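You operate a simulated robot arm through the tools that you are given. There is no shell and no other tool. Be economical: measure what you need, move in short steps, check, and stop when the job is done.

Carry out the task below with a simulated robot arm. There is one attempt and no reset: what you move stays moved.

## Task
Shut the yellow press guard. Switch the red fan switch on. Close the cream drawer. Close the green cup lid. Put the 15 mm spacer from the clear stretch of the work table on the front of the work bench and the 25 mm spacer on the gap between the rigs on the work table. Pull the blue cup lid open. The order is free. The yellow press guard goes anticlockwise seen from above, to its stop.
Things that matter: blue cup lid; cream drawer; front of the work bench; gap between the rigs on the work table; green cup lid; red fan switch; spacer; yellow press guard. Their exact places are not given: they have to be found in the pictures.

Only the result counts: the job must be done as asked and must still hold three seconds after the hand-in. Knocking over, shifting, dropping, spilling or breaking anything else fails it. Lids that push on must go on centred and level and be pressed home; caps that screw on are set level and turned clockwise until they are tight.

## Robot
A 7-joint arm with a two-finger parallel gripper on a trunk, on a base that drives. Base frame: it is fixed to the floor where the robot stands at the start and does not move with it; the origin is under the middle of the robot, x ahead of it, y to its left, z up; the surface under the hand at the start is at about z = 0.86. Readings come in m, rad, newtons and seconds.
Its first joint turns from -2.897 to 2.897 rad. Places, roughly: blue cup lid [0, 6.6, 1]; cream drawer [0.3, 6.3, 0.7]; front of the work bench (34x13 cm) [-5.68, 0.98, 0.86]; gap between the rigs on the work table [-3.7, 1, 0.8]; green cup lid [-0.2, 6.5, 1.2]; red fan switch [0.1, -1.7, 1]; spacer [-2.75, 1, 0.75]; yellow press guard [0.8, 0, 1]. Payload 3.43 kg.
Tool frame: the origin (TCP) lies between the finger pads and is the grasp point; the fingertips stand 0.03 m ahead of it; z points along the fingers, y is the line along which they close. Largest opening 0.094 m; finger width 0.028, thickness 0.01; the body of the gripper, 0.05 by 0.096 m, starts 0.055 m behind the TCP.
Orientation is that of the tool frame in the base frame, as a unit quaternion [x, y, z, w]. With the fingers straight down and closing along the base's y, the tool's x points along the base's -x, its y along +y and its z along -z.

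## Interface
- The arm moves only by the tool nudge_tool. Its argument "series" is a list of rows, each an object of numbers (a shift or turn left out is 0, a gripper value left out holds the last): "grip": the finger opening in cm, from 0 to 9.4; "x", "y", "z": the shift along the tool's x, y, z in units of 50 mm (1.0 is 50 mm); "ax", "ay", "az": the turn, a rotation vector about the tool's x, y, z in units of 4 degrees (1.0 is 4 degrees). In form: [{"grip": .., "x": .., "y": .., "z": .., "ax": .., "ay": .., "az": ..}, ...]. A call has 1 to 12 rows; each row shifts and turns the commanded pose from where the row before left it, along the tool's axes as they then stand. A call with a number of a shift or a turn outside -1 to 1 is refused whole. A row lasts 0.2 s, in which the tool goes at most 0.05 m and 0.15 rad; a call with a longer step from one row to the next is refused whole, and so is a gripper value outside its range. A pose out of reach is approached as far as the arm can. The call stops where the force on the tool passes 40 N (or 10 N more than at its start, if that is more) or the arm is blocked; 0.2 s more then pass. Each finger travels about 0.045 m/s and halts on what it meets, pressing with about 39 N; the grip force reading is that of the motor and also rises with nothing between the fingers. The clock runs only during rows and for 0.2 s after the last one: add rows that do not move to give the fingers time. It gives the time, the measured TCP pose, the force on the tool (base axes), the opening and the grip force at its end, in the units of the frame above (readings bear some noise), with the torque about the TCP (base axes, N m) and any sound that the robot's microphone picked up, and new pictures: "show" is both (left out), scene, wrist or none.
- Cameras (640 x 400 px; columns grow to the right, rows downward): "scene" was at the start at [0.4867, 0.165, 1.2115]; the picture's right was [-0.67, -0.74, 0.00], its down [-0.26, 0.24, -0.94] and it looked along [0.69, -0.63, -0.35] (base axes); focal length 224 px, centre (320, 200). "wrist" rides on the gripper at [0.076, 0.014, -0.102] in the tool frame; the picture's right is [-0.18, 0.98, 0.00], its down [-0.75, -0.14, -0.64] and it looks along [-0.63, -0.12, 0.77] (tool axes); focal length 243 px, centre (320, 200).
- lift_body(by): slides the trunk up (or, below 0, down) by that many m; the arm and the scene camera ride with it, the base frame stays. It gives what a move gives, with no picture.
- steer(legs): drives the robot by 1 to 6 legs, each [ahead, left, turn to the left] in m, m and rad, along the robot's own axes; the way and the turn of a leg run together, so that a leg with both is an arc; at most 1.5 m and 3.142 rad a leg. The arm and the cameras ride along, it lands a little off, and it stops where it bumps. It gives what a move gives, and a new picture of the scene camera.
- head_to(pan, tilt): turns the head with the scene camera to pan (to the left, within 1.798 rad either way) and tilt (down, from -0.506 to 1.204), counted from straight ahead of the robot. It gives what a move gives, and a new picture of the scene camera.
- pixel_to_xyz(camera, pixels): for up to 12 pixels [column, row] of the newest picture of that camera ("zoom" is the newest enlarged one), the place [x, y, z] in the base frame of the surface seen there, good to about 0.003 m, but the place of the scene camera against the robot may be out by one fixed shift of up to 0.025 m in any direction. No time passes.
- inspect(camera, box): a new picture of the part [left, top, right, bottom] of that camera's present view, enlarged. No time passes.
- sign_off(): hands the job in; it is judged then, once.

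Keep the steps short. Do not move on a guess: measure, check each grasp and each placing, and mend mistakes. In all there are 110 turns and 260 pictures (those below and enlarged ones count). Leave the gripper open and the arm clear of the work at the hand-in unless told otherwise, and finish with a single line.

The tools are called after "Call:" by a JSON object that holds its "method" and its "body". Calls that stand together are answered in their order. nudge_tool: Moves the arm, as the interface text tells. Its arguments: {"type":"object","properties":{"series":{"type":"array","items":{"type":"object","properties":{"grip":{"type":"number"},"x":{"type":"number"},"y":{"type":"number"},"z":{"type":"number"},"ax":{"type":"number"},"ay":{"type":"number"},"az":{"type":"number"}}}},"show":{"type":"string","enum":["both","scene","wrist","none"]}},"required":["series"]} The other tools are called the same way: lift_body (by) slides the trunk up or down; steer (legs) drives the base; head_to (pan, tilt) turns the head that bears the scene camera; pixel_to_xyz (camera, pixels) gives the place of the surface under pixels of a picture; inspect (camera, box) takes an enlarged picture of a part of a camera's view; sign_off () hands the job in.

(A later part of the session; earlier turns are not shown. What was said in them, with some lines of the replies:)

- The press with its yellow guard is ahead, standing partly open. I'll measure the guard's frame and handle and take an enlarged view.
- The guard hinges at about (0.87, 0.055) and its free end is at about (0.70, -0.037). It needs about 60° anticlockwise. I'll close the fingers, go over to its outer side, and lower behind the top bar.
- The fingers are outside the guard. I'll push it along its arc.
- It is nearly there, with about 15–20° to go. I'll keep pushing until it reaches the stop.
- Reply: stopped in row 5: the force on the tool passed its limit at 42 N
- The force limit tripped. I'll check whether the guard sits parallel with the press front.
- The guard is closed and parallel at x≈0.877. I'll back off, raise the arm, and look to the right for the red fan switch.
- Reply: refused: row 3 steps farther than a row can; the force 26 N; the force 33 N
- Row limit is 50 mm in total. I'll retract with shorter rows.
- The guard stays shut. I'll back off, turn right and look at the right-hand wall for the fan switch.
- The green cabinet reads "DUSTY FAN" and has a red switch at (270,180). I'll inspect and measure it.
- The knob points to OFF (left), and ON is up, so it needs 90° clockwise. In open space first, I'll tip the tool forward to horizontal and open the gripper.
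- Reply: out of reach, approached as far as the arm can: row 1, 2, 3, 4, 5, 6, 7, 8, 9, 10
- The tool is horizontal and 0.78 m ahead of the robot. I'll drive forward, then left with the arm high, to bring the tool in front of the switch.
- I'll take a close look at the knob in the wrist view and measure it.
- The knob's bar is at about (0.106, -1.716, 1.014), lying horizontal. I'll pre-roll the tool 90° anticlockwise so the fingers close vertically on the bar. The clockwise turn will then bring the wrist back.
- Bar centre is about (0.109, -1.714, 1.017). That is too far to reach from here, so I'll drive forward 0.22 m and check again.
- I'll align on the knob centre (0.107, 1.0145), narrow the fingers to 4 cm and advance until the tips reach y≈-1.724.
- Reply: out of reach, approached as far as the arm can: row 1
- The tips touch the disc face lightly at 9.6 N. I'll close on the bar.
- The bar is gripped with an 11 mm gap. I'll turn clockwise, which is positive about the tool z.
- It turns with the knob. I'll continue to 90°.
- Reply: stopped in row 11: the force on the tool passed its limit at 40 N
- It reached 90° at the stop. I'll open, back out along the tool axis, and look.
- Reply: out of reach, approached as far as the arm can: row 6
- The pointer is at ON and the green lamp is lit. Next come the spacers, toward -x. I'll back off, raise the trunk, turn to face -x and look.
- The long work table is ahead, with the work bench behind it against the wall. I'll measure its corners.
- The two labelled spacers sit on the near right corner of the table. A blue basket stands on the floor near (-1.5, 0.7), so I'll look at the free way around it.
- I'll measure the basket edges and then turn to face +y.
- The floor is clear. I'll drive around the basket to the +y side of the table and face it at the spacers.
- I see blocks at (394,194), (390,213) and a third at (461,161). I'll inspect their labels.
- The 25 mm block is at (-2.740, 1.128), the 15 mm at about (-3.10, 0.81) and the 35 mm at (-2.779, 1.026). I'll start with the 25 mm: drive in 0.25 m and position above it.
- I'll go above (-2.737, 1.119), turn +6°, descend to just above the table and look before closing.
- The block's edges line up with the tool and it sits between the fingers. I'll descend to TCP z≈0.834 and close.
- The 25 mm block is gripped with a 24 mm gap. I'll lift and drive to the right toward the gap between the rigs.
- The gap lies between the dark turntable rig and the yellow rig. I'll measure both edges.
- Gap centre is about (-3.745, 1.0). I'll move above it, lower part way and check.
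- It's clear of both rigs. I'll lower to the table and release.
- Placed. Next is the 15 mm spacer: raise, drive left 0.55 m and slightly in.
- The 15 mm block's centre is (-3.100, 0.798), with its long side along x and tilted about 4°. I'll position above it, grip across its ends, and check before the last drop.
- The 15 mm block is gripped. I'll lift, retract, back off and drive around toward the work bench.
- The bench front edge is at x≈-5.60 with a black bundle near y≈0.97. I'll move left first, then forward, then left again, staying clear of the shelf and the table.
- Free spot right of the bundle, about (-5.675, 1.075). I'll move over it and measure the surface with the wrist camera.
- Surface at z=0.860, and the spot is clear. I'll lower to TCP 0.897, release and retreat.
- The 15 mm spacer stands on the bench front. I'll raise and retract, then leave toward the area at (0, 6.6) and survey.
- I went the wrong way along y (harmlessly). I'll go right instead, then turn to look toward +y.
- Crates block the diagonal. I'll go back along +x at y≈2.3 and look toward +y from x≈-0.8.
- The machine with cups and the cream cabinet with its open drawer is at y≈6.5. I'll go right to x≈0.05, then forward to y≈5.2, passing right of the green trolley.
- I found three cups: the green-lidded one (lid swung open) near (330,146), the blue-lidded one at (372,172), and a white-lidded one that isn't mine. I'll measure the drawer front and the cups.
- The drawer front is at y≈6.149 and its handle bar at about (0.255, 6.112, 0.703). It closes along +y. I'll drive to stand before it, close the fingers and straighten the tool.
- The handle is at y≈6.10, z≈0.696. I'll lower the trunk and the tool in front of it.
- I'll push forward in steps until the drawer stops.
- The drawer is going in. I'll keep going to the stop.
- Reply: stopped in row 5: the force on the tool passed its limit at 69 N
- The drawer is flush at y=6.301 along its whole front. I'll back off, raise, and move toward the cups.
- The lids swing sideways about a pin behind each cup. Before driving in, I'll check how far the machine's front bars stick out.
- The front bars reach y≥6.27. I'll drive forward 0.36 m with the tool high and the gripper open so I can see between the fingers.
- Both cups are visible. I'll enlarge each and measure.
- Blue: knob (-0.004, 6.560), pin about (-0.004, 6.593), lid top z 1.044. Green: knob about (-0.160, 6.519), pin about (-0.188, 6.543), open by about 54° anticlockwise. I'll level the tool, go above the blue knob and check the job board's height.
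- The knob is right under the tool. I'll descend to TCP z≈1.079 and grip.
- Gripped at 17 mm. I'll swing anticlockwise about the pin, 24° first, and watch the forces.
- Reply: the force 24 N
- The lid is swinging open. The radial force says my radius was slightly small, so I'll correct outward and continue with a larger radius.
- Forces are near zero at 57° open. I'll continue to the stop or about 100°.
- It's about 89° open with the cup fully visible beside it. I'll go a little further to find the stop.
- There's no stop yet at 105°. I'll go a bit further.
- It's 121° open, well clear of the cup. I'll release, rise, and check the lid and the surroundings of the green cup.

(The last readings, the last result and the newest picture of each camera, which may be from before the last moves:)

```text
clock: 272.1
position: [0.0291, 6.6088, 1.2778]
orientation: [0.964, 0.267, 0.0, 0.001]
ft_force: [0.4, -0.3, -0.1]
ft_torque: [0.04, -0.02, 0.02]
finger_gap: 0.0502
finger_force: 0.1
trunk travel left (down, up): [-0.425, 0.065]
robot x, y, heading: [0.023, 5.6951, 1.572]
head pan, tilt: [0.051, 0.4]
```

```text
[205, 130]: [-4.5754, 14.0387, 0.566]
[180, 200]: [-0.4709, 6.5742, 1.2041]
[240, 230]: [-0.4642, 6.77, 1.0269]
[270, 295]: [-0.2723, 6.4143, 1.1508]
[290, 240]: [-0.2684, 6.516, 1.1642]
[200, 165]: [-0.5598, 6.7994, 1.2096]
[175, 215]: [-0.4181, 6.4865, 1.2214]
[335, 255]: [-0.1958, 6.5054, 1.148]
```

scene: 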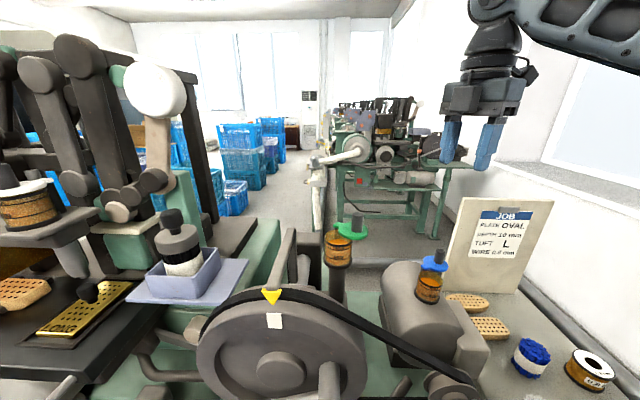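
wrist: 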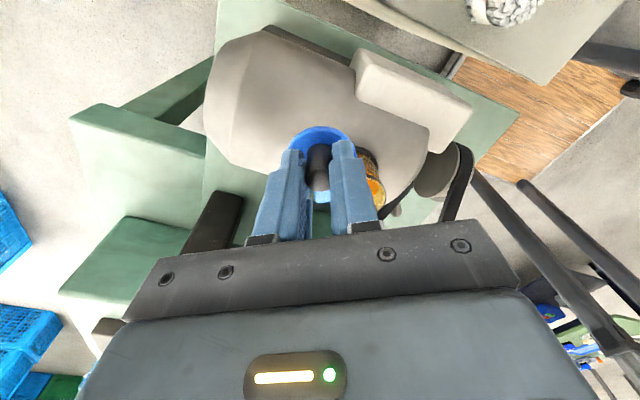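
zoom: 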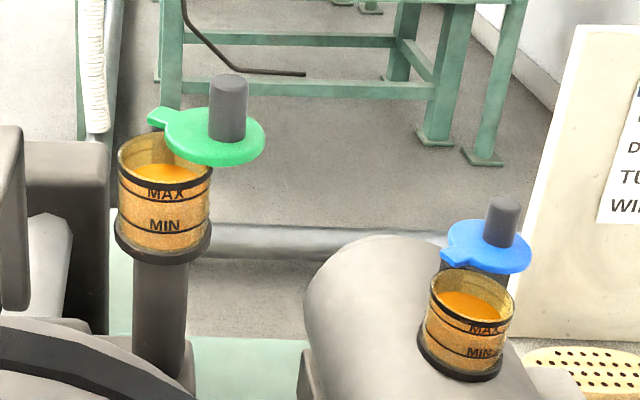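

Blue is open and standing aside. Now I'll turn the tool back about 72° and move above the green knob.

Call:
{"method": "nudge_tool", "body": {"series": [{"az": 1}, {"az": 1}, {"az": 1}, {"az": 1}, {"az": 1}, {"az": 1}, {"az": 1}, {"az": 1}, {"az": 1}, {"az": 1}, {"az": 1}, {"az": 1}], "show": "none"}}

Call:
{"method": "nudge_tool", "body": {"series": [{"az": 1, "grip": 9.4}, {"az": 1}, {"az": 1}, {"az": 1}, {"az": 1}, {"az": 1}, {"x": -0.33, "y": 0.77}, {"x": -0.33, "y": 0.77}, {"x": -0.33, "y": 0.77}, {"x": -0.33, "y": 0.77}, {"x": -0.35, "y": 0.76}, {}]}}

```text
clock: 274.7
position: [0.0283, 6.6085, 1.2795]
orientation: [0.989, -0.148, 0.0, 0.001]
ft_force: [0.2, -0.2, 1.2]
ft_torque: [-0.04, -0.04, -0.01]
finger_gap: 0.0498
finger_force: 0.2
trunk travel left (down, up): [-0.425, 0.065]
robot x, y, heading: [0.0199, 5.6968, 1.571]
head pan, tilt: [0.051, 0.4]
```

```text
clock: 277.3
position: [-0.1595, 6.5184, 1.2793]
orientation: [0.937, -0.349, 0.001, 0.001]
ft_force: [-1.1, -0.5, 0.2]
ft_torque: [-0.02, -0.01, 0.01]
finger_gap: 0.0938
finger_force: 0.1
trunk travel left (down, up): [-0.425, 0.065]
robot x, y, heading: [0.018, 5.6988, 1.574]
head pan, tilt: [0.051, 0.4]
```

scene: 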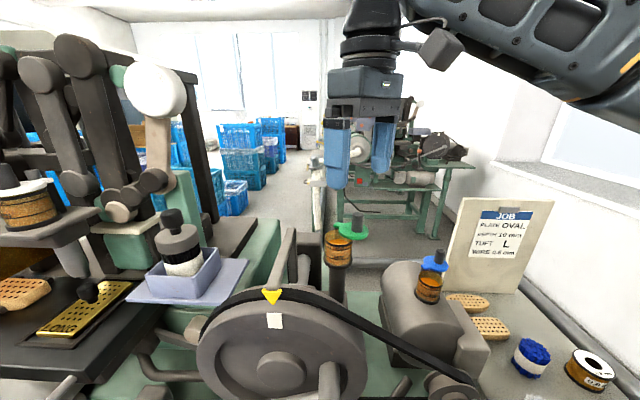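
wrist: 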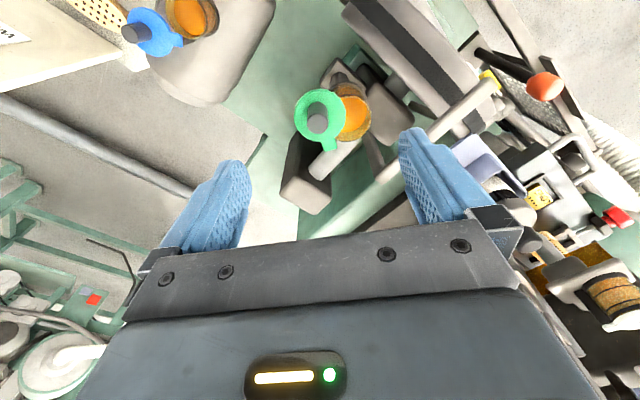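

Call:
{"method": "inspect", "body": {"camera": "wrist", "box": [280, 70, 390, 165]}}

Call:
{"method": "pixel_to_xyz", "body": {"camera": "wrist", "pixels": [[316, 118], [324, 123], [310, 122], [317, 128], [330, 148], [320, 90], [296, 112], [343, 115], [329, 138], [355, 115], [370, 115], [355, 96]]}}

```text
4.21 times, centred on (335, 118) of wrist
```

zoom: 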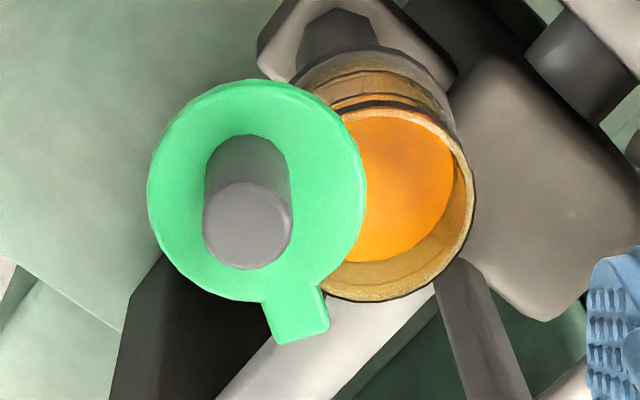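

```text
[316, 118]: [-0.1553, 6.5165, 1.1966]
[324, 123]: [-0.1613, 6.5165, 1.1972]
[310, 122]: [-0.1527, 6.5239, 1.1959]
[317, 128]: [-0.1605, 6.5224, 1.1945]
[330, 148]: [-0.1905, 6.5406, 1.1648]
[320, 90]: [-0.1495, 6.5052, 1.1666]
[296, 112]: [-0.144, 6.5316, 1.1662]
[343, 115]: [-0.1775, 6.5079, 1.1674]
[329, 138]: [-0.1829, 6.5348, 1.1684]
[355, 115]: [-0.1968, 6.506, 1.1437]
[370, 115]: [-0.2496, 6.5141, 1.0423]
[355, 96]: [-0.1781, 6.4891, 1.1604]
```

The knob is centred beneath the tool at about (-0.158, 6.519). I'll align to the radial direction, descend and grip.

Call:
{"method": "nudge_tool", "body": {"series": [{"grip": 5, "az": -0.9}, {"az": -0.9}, {}, {}, {"z": 0.7}, {"z": 0.55}, {"z": 0.28}, {}, {"grip": 0}, {}, {}, {}], "show": "wrist"}}

```text
clock: 279.9
position: [-0.1593, 6.5188, 1.203]
orientation: [0.957, -0.29, 0.0, 0.002]
ft_force: [0.7, -1.6, -2.3]
ft_torque: [-0.02, -0.02, 0.01]
finger_gap: 0.0169
finger_force: 45.1
trunk travel left (down, up): [-0.425, 0.065]
robot x, y, heading: [0.0185, 5.7004, 1.571]
head pan, tilt: [0.051, 0.4]
```

wrist: 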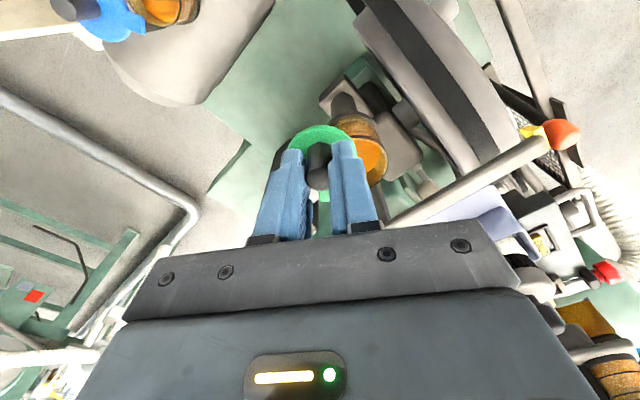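

Gripped. I'll swing clockwise toward closed, 32° first.

Call:
{"method": "nudge_tool", "body": {"series": [{"y": 0.048, "x": -0.0016, "az": 1}, {"y": 0.048, "x": -0.0016, "az": 1}, {"y": 0.048, "x": -0.0016, "az": 1}, {"y": 0.048, "x": -0.0016, "az": 1}, {"y": 0.048, "x": -0.0016, "az": 1}, {"y": 0.048, "x": -0.0016, "az": 1}, {"y": 0.048, "x": -0.0016, "az": 1}, {"y": 0.048, "x": -0.0016, "az": 1}, {}], "show": "wrist"}}

```text
clock: 281.9
position: [-0.175, 6.5067, 1.2039]
orientation: [0.84, -0.543, 0.001, 0.001]
ft_force: [5.1, -2.5, -5.9]
ft_torque: [0.12, -0.1, -0.11]
finger_gap: 0.0168
finger_force: 45.1
trunk travel left (down, up): [-0.425, 0.065]
robot x, y, heading: [0.0173, 5.6951, 1.572]
head pan, tilt: [0.051, 0.4]
```

wrist: 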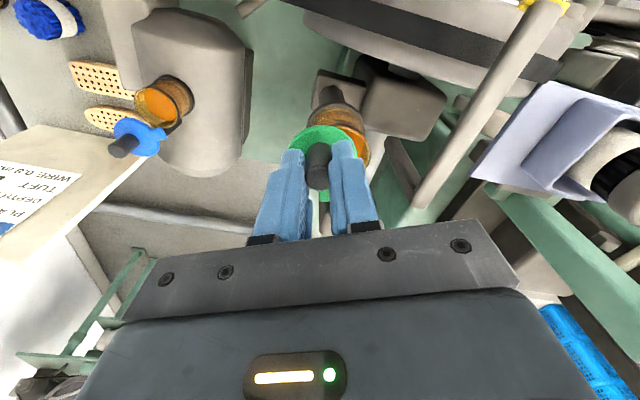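

Call:
{"method": "nudge_tool", "body": {"series": [{"y": 0.048, "x": -0.0016, "az": 1}, {"y": 0.048, "x": -0.0016, "az": 1}, {"y": 0.048, "x": -0.0016, "az": 1}, {"y": 0.048, "x": -0.0016, "az": 1}, {"y": 0.048, "x": -0.0016, "az": 1}, {"y": 0.048, "x": -0.0016, "az": 1}, {"y": 0.048, "x": -0.0016, "az": 0.5}, {}], "show": "both"}}

```text
clock: 283.7
position: [-0.1874, 6.504, 1.2031]
orientation: [-0.695, 0.719, -0.001, 0.0]
ft_force: [20.1, -3.2, -4.5]
ft_torque: [0.0, -0.69, -0.05]
finger_gap: 0.0166
finger_force: 45.0
trunk travel left (down, up): [-0.425, 0.065]
robot x, y, heading: [0.0231, 5.6975, 1.576]
head pan, tilt: [0.051, 0.4]
```

scene: 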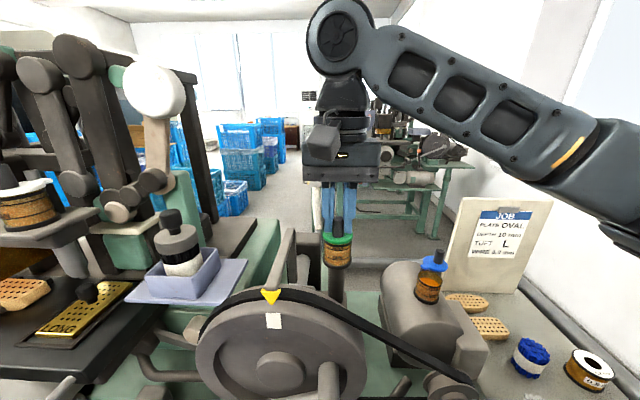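
wrist: 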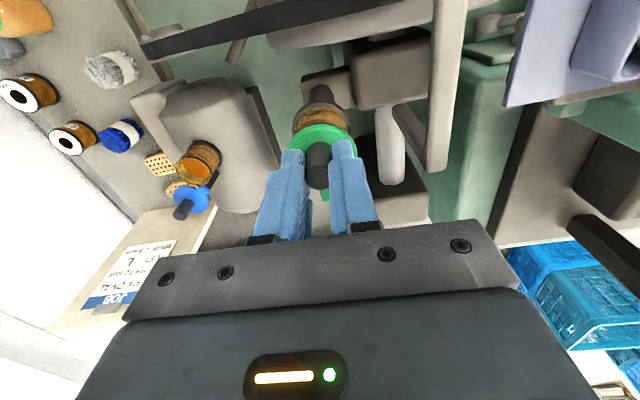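

A 20 N resistance shows the closed stop, and the lid looks seated over the cup. I'll press slightly more, then release, rise and check.

Call:
{"method": "nudge_tool", "body": {"series": [{"y": 0.03}, {"y": 0.02}, {}, {"grip": 5}, {}, {}, {"z": -0.5}, {"z": -0.8}, {"z": -0.8}, {}]}}

Call:
{"method": "inspect", "body": {"camera": "scene", "box": [300, 200, 470, 310]}}

Call:
{"method": "inspect", "body": {"camera": "wrist", "box": [260, 50, 380, 160]}}

```text
clock: 284.4
position: [-0.1881, 6.5041, 1.2032]
orientation: [-0.695, 0.719, -0.003, 0.001]
ft_force: [10.9, -3.4, -0.3]
ft_torque: [0.07, 0.19, 0.04]
finger_gap: 0.0174
finger_force: 44.7
trunk travel left (down, up): [-0.425, 0.065]
robot x, y, heading: [0.0237, 5.6944, 1.575]
head pan, tilt: [0.051, 0.4]
stopped in row 3: the force on the tool passed its limit at 40 N (the readings are from after the stop); the commanded pose is now the measured one
```

scene: 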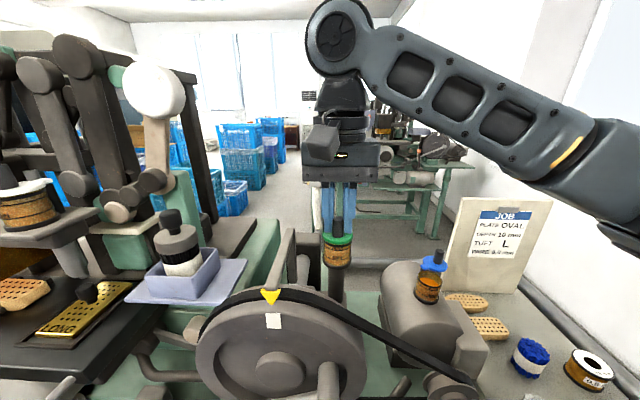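
wrist: 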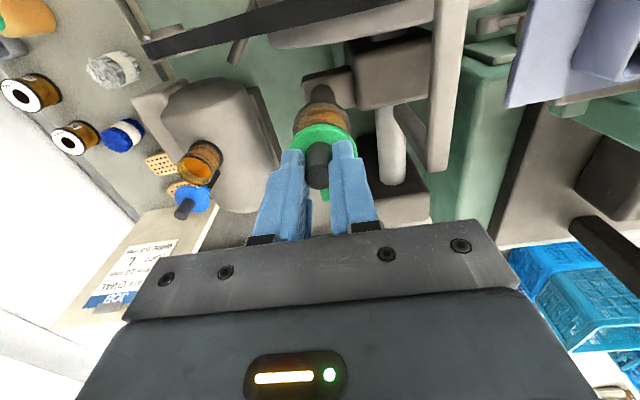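

```text
3.64 times, centred on (385, 255) of scene
```

zoom: 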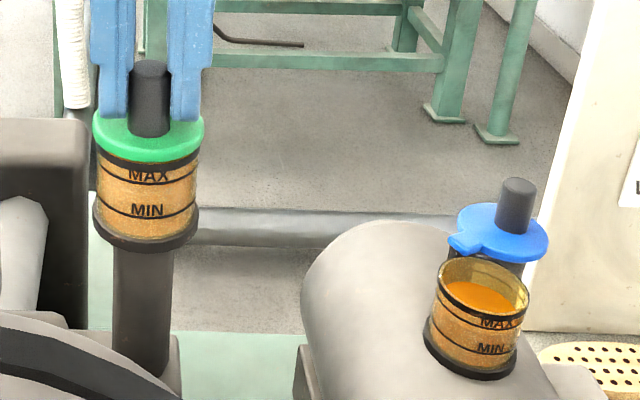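

```text
3.64 times, centred on (320, 105) of wrist
```

zoom: 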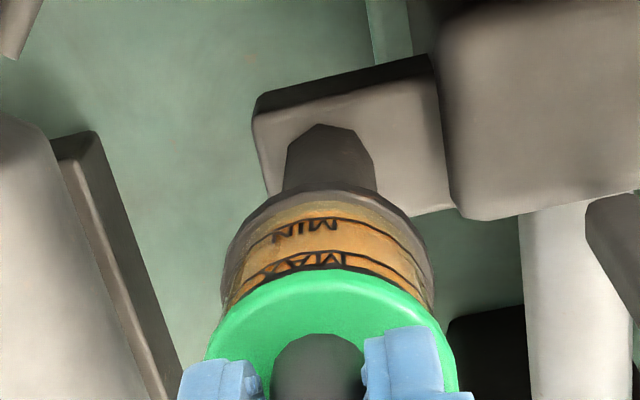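

The green lid is closed hard at its stop and centred on the cup. I'll release and rise.

Call:
{"method": "nudge_tool", "body": {"series": [{"grip": 5}, {}, {}, {"z": -0.5}, {"z": -0.8}, {"z": -0.6}, {}]}}

Call:
{"method": "inspect", "body": {"camera": "wrist", "box": [260, 50, 380, 160]}}

Call:
{"method": "inspect", "body": {"camera": "scene", "box": [300, 200, 470, 310]}}

```text
clock: 286.0
position: [-0.19, 6.505, 1.2987]
orientation: [-0.695, 0.719, -0.002, 0.0]
ft_force: [0.3, -0.1, -0.1]
ft_torque: [-0.01, -0.01, 0.03]
finger_gap: 0.05
finger_force: 0.0
trunk travel left (down, up): [-0.425, 0.065]
robot x, y, heading: [0.0165, 5.6977, 1.571]
head pan, tilt: [0.051, 0.4]
```

scene: 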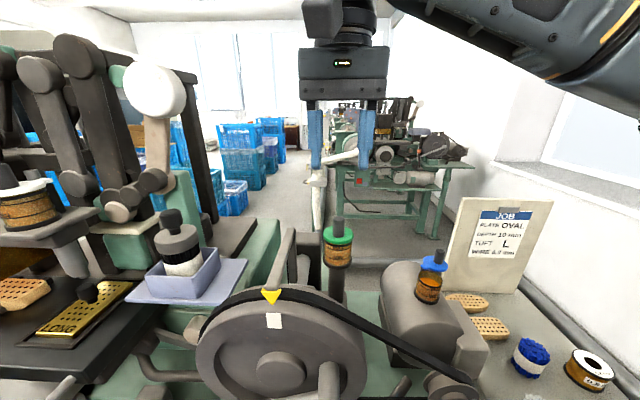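
wrist: 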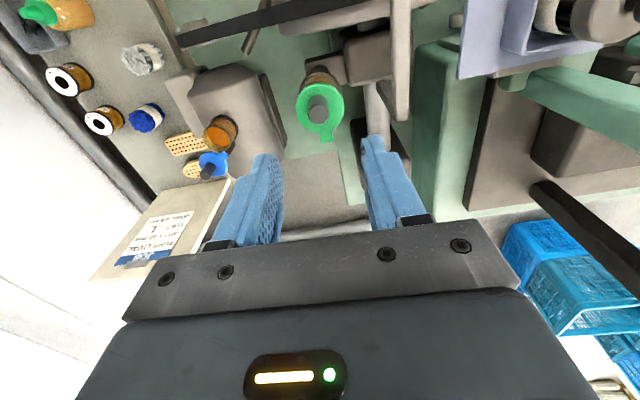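

```text
3.64 times, centred on (320, 105) of wrist
```

zoom: 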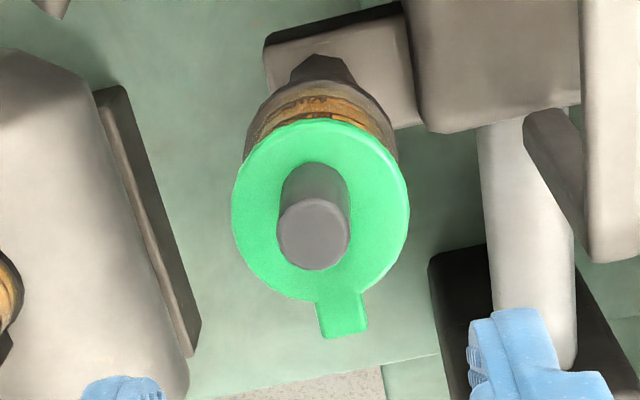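

```text
3.64 times, centred on (385, 255) of scene
```

zoom: 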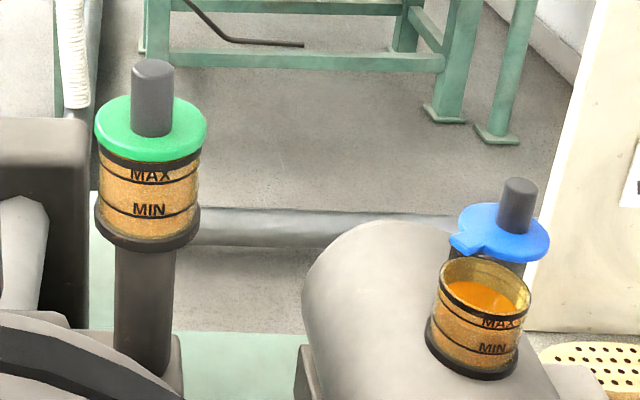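

Green is closed and blue is open. I'll back away, open the gripper fully and check the drawer once more.

Call:
{"method": "steer", "body": {"legs": [[-0.6, 0, 0]]}}

Call:
{"method": "nudge_tool", "body": {"series": [{"grip": 9.4}, {}, {}], "show": "none"}}

Call:
{"method": "inspect", "body": {"camera": "scene", "box": [280, 150, 560, 350]}}

```text
clock: 289.4
position: [-0.1875, 5.9045, 1.2988]
orientation: [-0.694, 0.72, -0.003, 0.001]
ft_force: [-0.5, -0.8, -0.3]
ft_torque: [-0.01, 0.01, -0.03]
finger_gap: 0.05
finger_force: 0.0
trunk travel left (down, up): [-0.425, 0.065]
robot x, y, heading: [0.0195, 5.0913, 1.568]
head pan, tilt: [0.051, 0.4]
```

scene: 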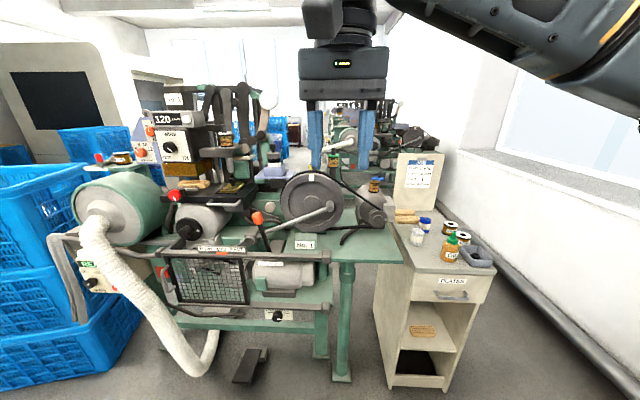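

```text
clock: 290.2
position: [-0.187, 5.9042, 1.2982]
orientation: [-0.694, 0.72, -0.004, 0.001]
ft_force: [-0.4, -0.2, -0.5]
ft_torque: [0.02, 0.0, -0.02]
finger_gap: 0.0939
finger_force: 0.1
trunk travel left (down, up): [-0.425, 0.065]
robot x, y, heading: [0.0171, 5.0943, 1.573]
head pan, tilt: [0.051, 0.4]
```

```text
2.00 times, centred on (420, 250) of scene
```

zoom: 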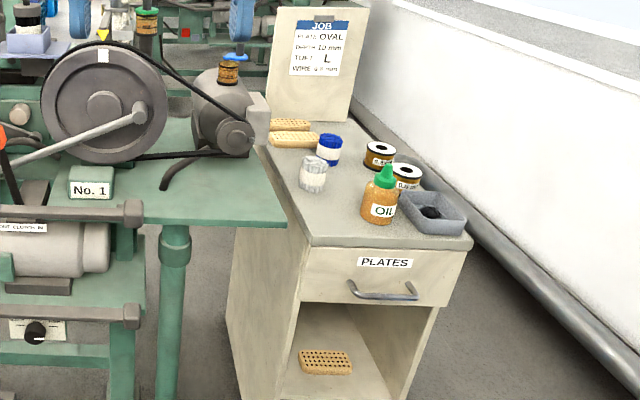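

The drawer is shut, the lids are as asked, nothing is disturbed, and the gripper is open and clear. Handing in.

Call:
{"method": "sign_off", "body": {}}

```text
The job is handed in.
```

All seven parts of the job are done and it is handed in: press guard shut, fan switch on, drawer closed, green cup lid closed, both spacers placed, and blue cup lid swung about 120° open (I didn't reach a stop).
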